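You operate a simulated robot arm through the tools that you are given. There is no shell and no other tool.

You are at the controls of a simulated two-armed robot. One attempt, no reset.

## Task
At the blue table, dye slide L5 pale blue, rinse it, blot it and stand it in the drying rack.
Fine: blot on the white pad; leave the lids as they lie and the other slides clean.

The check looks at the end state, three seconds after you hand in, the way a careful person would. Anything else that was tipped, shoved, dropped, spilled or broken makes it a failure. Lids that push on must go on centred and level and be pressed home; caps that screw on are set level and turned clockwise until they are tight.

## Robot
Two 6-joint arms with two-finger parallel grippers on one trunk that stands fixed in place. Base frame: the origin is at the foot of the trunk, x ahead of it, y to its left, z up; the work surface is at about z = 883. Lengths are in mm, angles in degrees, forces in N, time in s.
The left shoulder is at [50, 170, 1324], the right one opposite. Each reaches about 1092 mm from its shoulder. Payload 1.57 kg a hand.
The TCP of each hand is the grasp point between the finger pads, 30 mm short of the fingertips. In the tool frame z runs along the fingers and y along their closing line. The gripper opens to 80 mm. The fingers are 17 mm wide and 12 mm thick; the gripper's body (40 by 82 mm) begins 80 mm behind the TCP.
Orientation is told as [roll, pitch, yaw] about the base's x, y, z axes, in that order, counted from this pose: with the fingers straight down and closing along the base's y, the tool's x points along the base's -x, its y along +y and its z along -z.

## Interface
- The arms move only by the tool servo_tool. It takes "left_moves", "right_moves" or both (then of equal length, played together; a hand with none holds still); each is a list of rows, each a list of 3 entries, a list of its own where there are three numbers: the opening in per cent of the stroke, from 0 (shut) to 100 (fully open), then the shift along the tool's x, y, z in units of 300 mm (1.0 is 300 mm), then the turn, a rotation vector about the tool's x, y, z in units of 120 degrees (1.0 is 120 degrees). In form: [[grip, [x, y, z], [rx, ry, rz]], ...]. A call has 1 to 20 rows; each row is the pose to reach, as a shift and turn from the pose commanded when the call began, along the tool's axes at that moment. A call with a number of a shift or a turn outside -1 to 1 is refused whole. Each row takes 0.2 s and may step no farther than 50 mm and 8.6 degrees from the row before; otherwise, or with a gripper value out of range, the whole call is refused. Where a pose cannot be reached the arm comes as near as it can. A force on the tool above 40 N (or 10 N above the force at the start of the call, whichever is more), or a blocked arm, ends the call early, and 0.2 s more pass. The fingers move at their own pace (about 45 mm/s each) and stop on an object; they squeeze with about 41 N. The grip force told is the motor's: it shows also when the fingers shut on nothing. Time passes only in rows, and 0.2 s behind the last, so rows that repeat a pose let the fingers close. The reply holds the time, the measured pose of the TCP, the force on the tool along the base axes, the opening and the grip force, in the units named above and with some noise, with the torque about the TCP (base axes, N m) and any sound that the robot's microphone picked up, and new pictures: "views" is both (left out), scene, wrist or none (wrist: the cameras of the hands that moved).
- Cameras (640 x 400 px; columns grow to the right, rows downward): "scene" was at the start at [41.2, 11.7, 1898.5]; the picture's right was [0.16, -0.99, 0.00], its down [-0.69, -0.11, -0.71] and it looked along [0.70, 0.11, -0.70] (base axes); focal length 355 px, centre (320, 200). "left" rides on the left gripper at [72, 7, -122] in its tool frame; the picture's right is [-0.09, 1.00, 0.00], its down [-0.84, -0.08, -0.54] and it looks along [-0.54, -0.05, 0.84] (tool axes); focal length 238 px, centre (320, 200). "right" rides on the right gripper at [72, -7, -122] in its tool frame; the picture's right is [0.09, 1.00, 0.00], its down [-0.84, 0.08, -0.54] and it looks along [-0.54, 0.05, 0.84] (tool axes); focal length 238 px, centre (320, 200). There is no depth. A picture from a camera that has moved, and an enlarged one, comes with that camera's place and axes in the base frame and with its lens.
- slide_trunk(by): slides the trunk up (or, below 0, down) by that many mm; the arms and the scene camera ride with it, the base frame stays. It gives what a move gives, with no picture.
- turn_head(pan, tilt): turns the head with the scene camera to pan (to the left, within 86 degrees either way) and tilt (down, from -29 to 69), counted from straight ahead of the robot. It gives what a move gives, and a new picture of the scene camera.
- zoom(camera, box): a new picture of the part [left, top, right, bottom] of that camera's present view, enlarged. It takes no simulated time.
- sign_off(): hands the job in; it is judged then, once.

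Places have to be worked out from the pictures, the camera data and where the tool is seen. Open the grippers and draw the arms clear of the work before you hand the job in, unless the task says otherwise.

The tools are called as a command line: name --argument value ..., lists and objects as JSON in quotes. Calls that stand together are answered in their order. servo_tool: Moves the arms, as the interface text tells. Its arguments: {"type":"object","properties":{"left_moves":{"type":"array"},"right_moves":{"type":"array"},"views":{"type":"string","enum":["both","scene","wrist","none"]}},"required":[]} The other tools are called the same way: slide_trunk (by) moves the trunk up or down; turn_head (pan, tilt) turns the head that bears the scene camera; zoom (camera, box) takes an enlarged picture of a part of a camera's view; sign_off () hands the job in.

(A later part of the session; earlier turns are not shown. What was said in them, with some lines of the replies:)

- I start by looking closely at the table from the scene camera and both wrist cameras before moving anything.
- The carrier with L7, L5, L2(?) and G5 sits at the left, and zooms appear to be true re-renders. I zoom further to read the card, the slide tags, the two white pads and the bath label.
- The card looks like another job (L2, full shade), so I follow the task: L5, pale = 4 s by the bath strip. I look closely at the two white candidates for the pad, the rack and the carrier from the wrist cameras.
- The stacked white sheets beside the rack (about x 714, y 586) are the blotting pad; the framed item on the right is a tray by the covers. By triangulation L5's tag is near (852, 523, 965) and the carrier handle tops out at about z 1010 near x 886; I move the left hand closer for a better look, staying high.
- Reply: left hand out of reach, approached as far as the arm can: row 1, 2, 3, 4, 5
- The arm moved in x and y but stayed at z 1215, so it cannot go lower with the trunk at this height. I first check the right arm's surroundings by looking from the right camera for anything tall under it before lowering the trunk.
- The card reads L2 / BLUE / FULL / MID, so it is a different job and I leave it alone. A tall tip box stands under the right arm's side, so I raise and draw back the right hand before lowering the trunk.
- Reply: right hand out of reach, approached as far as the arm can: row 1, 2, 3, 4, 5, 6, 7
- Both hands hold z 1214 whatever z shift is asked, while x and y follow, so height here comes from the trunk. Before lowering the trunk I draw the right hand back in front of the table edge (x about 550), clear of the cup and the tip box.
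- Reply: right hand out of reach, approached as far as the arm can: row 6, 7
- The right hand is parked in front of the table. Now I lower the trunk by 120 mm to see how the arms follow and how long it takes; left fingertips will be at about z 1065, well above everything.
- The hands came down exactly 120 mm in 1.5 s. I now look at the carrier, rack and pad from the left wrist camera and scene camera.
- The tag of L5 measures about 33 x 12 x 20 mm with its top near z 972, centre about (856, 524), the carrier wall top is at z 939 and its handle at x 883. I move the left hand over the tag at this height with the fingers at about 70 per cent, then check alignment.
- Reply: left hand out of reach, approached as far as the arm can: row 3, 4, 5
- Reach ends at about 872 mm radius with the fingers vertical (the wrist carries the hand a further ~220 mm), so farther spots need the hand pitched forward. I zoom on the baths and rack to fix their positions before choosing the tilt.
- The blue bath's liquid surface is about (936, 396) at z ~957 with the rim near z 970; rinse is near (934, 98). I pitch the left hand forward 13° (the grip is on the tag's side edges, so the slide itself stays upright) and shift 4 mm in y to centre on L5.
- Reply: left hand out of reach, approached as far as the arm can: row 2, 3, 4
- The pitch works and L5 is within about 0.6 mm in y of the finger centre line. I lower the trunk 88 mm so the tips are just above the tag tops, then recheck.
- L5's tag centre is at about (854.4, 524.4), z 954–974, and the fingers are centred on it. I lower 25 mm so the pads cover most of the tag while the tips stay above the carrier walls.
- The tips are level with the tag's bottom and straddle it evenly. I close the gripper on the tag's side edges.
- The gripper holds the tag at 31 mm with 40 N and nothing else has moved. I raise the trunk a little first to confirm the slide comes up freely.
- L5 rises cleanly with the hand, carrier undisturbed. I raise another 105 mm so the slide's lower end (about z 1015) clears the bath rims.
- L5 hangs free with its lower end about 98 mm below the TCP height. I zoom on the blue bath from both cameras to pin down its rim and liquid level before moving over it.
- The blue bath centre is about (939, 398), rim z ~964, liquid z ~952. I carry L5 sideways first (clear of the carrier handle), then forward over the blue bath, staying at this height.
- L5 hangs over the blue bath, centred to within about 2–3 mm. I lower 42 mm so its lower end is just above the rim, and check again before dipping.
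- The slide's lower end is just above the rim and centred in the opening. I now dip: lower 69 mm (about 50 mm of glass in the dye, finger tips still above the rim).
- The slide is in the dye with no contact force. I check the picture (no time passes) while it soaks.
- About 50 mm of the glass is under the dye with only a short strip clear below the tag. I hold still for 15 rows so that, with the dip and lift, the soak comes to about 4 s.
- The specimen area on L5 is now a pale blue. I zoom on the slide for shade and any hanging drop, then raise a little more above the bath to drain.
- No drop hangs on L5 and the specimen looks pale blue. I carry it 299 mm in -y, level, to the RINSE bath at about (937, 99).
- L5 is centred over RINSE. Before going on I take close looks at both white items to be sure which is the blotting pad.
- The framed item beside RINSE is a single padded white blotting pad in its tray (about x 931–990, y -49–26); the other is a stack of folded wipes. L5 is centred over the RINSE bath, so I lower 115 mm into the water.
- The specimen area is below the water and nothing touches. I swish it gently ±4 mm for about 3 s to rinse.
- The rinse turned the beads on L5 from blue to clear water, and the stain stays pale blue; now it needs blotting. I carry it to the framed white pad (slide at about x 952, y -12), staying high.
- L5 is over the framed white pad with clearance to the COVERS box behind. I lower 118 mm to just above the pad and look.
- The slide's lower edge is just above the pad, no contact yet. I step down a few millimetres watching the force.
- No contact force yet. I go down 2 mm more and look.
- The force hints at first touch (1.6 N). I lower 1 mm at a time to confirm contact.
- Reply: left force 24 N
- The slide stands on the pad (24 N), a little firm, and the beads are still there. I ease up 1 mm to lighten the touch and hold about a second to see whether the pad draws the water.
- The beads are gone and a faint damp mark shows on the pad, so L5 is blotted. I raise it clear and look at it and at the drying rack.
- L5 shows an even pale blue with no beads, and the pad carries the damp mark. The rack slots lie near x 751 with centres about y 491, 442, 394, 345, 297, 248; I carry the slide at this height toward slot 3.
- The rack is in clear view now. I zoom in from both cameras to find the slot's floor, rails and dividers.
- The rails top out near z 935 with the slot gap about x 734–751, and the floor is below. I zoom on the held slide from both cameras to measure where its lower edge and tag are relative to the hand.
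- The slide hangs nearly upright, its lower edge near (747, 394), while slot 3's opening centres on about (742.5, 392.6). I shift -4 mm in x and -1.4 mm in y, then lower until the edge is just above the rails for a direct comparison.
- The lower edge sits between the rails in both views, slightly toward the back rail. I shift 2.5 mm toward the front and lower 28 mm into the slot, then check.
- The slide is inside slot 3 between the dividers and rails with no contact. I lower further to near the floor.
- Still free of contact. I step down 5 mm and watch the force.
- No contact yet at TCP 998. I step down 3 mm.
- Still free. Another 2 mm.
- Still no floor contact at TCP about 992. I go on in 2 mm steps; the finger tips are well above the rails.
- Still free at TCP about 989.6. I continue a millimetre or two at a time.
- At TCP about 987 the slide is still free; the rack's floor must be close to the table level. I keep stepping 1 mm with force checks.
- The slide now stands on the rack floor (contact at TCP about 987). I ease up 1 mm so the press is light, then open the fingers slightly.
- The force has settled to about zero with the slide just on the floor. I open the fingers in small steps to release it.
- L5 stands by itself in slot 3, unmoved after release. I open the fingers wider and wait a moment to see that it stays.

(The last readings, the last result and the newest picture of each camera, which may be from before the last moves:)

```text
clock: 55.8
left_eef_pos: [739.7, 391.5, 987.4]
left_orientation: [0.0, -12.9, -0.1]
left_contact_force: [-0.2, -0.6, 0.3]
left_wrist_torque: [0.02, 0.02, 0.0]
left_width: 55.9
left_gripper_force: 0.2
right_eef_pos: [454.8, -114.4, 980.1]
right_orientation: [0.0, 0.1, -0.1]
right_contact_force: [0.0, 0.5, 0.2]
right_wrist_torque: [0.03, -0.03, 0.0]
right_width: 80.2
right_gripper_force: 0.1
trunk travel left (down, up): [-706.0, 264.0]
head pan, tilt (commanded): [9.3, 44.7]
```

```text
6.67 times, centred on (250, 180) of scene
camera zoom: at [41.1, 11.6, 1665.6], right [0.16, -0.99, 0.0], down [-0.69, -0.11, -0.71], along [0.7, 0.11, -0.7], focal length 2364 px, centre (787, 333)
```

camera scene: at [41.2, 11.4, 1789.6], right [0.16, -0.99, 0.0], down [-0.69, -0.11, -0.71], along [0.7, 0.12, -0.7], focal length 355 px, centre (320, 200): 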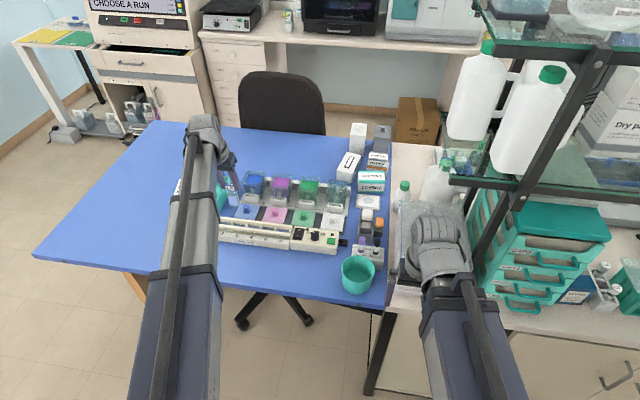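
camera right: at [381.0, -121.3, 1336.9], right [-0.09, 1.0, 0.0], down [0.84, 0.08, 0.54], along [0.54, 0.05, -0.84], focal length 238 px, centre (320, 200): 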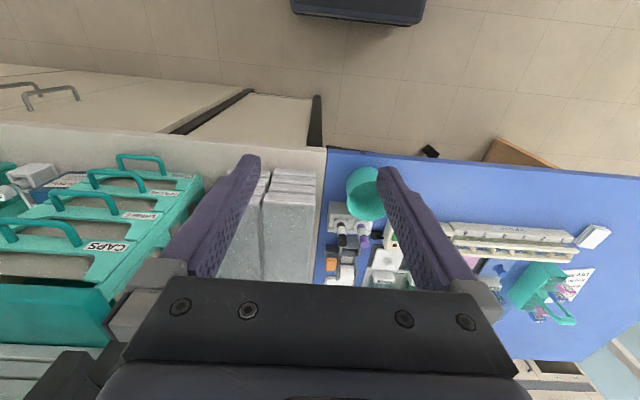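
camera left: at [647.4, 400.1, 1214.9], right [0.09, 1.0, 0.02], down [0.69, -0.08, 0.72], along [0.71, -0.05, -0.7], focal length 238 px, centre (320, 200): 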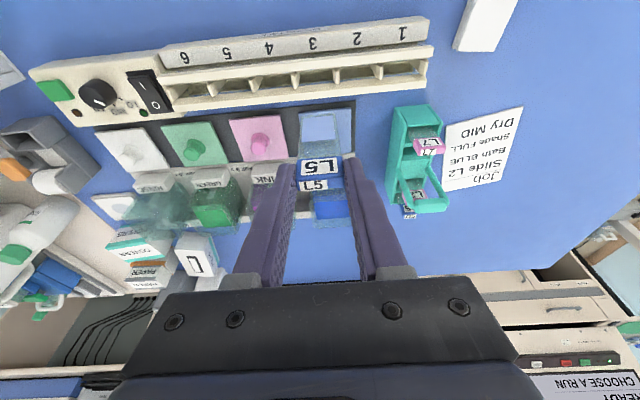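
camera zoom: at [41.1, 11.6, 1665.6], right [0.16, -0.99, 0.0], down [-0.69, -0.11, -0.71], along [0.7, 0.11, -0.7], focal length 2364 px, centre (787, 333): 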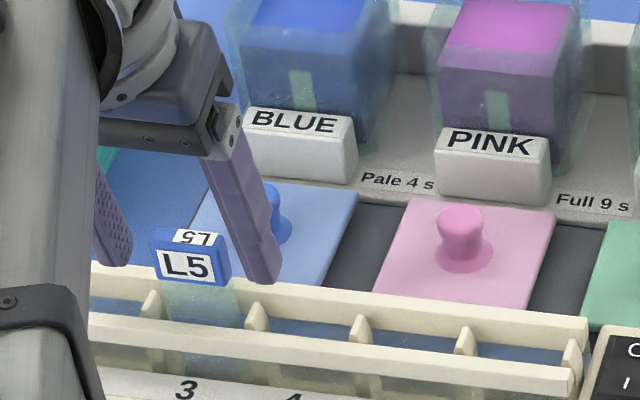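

L5 stands stable in slot 3 with the fingers clear on both sides. I raise the trunk straight up off it.

slide_trunk --by 130

zoom --camera "scene" --box '[210, 180, 290, 260]'

zoom --camera "left" --box '[160, 0, 480, 200]'

```text
clock: 57.4
left_eef_pos: [740.8, 393.3, 1117.5]
left_orientation: [0.0, -13.0, 0.0]
left_contact_force: [0.2, -0.7, 0.3]
left_wrist_torque: [0.04, -0.04, -0.01]
left_width: 55.8
left_gripper_force: 0.0
right_eef_pos: [454.5, -114.1, 1111.4]
right_orientation: [0.0, 0.0, -0.1]
right_contact_force: [0.4, -0.7, -0.9]
right_wrist_torque: [-0.01, 0.03, -0.01]
right_width: 80.1
right_gripper_force: 0.0
trunk travel left (down, up): [-836.0, 134.0]
head pan, tilt (commanded): [9.3, 44.7]
```

```text
5.00 times, centred on (250, 220) of scene
camera zoom: at [41.2, 11.7, 1795.5], right [0.16, -0.99, 0.0], down [-0.69, -0.11, -0.71], along [0.7, 0.11, -0.7], focal length 1773 px, centre (670, 100)
```

zoom: 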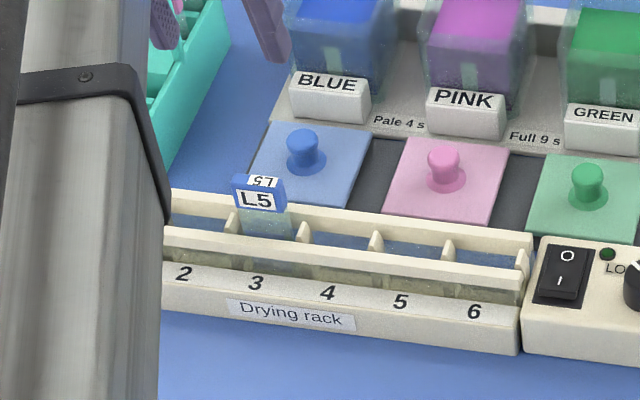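

```text
2.00 times, centred on (320, 100) of left
camera zoom: at [641.3, 398.7, 1220.8], right [0.09, 1.0, 0.02], down [0.69, -0.08, 0.72], along [0.71, -0.05, -0.7], focal length 477 px, centre (320, 400)
```

zoom: 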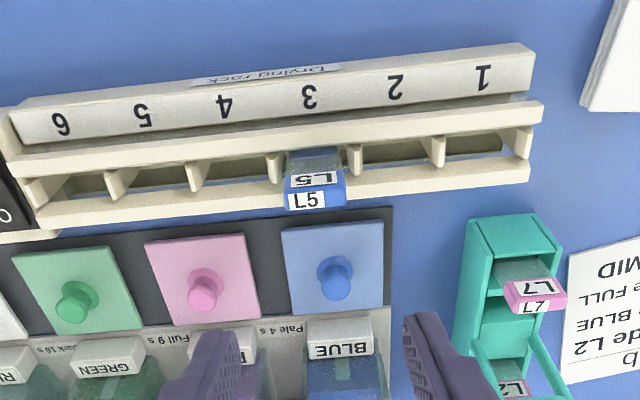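

L5 stands upright in slot 3, everything else as before. I draw the left arm back off the table at this height and open the gripper fully.

servo_tool --left_moves '[[70, [0.11, 0, -0.0254], [0, 0, 0]], [70, [0.24, 0, -0.0554], [0, 0, 0]], [70, [0.37, 0, -0.0854], [0, 0, 0]], [70, [0.5, 0, -0.1155], [0, 0, 0]], [100, [0.63, 0, -0.1455], [0, 0, 0]], [100, [0.75, 0, -0.1732], [0, 0, 0]], [100, [0.78, 0, -0.18], [0, 0, 0]], [100, [0.78, 0, -0.18], [0, 0, 0]], [100, [0.78, 0, -0.18], [0, 0, 0]]]' --views "both"

zoom --camera "scene" --box '[170, 150, 400, 300]'

zoom --camera "scene" --box '[190, 160, 290, 260]'

zoom --camera "left" --box '[200, 60, 440, 220]'

```text
clock: 59.4
left_eef_pos: [500.0, 393.2, 1117.5]
left_orientation: [0.0, -13.0, 0.0]
left_contact_force: [0.4, 0.6, -0.1]
left_wrist_torque: [-0.02, 0.02, 0.01]
left_width: 80.1
left_gripper_force: 0.1
right_eef_pos: [454.5, -113.9, 1112.0]
right_orientation: [0.1, 0.1, 0.0]
right_contact_force: [0.0, 0.0, 0.7]
right_wrist_torque: [-0.01, 0.0, 0.02]
right_width: 79.9
right_gripper_force: 0.0
trunk travel left (down, up): [-836.0, 134.0]
head pan, tilt (commanded): [9.3, 44.7]
camera scene: at [41.2, 11.6, 1795.6], right [0.16, -0.99, 0.0], down [-0.69, -0.11, -0.71], along [0.7, 0.11, -0.7], focal length 355 px, centre (320, 200)
camera left: at [400.9, 398.5, 1220.9], right [0.09, 1.0, 0.02], down [0.69, -0.08, 0.72], along [0.71, -0.05, -0.7], focal length 238 px, centre (320, 200)
```

scene: 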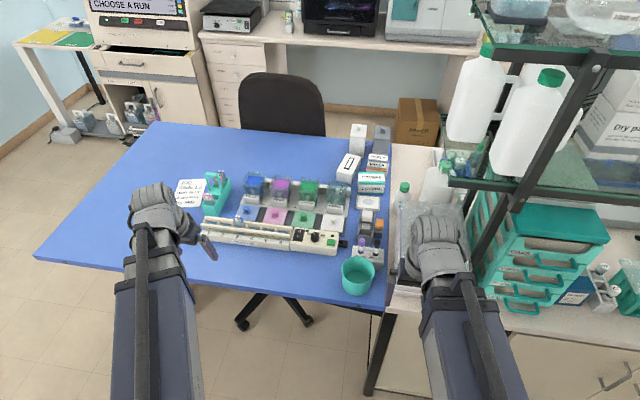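
left: 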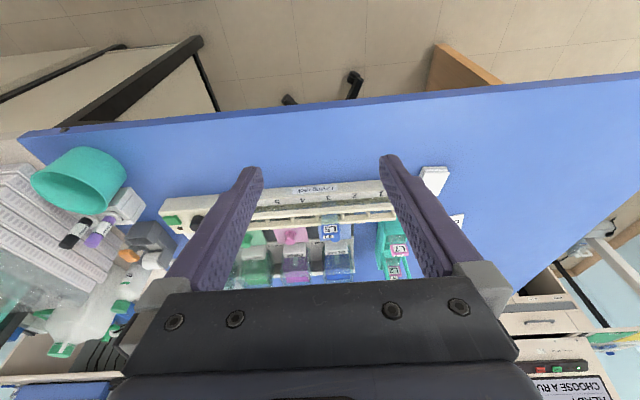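

```text
2.67 times, centred on (285, 225) of scene
camera zoom: at [41.2, 11.6, 1795.6], right [0.16, -0.99, 0.0], down [-0.69, -0.11, -0.71], along [0.7, 0.11, -0.7], focal length 946 px, centre (413, 133)
```

zoom: 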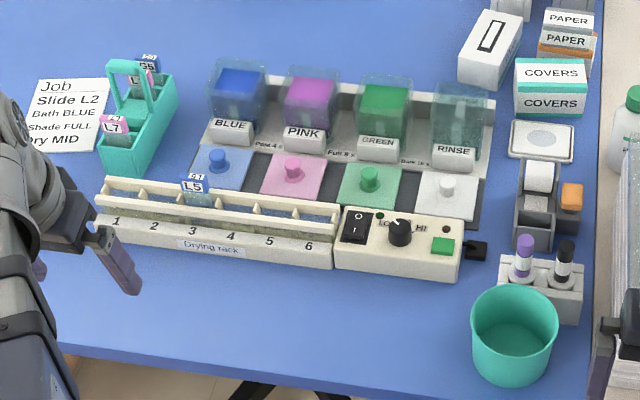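

```text
4.00 times, centred on (240, 210) of scene
camera zoom: at [41.2, 11.6, 1795.6], right [0.16, -0.99, 0.0], down [-0.69, -0.11, -0.71], along [0.7, 0.11, -0.7], focal length 1418 px, centre (640, 160)
```

zoom: 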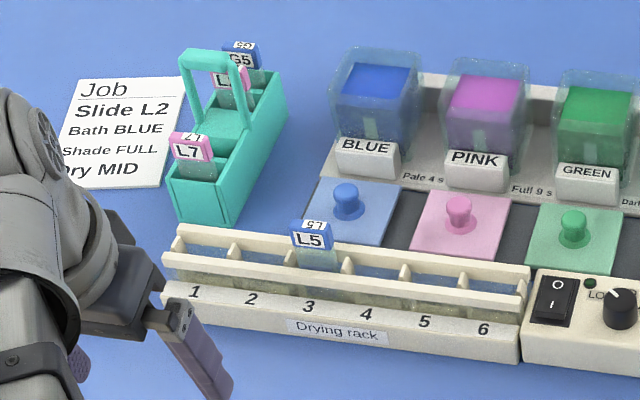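

```text
2.50 times, centred on (320, 140) of left
camera zoom: at [400.9, 398.5, 1220.9], right [0.09, 1.0, 0.02], down [0.69, -0.08, 0.72], along [0.71, -0.05, -0.7], focal length 596 px, centre (320, 350)
```

zoom: 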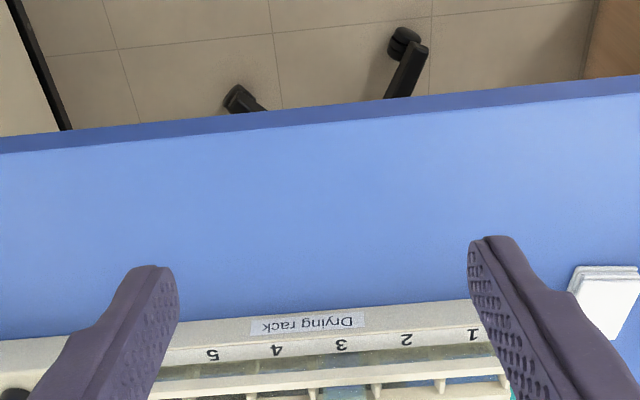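

All is as intended: L5 stands in slot 3 of the rack, pale blue and blotted; the lids, other slides, carrier, baths and pad tray are undisturbed; both grippers are open and off the table. I hand the job in.

sign_off

```text
The job is handed in.
```

Slide L5 is dyed pale blue, rinsed, blotted and standing in slot 3 of the drying rack. The job has been handed in, and I have not seen the verdict.

- **Dye:** I dipped it in the BLUE bath for about 4 s, counting the lowering and lifting. The bath strip gives 4 s for pale. The specimen area came out an even pale blue.
- **Rinse:** I swished it gently in the RINSE bath for about 3 s. The beads on the glass turned from blue to clear.
- **Blot:** I used the framed white pad beside RINSE. The beads disappeared and the pad has a faint damp mark. I took the stack of white sheets by the rack to be wipes and left it alone.
- **Rack:** L5 stayed upright after I let go, and it was still standing in the last pictures.

In the last pictures the lids, the other slides, the carrier and the baths were where they started. The job card on the table is for slide L2 at full shade, so I did not follow it. I left the dryer untouched. Both grippers are open and drawn back off the table.
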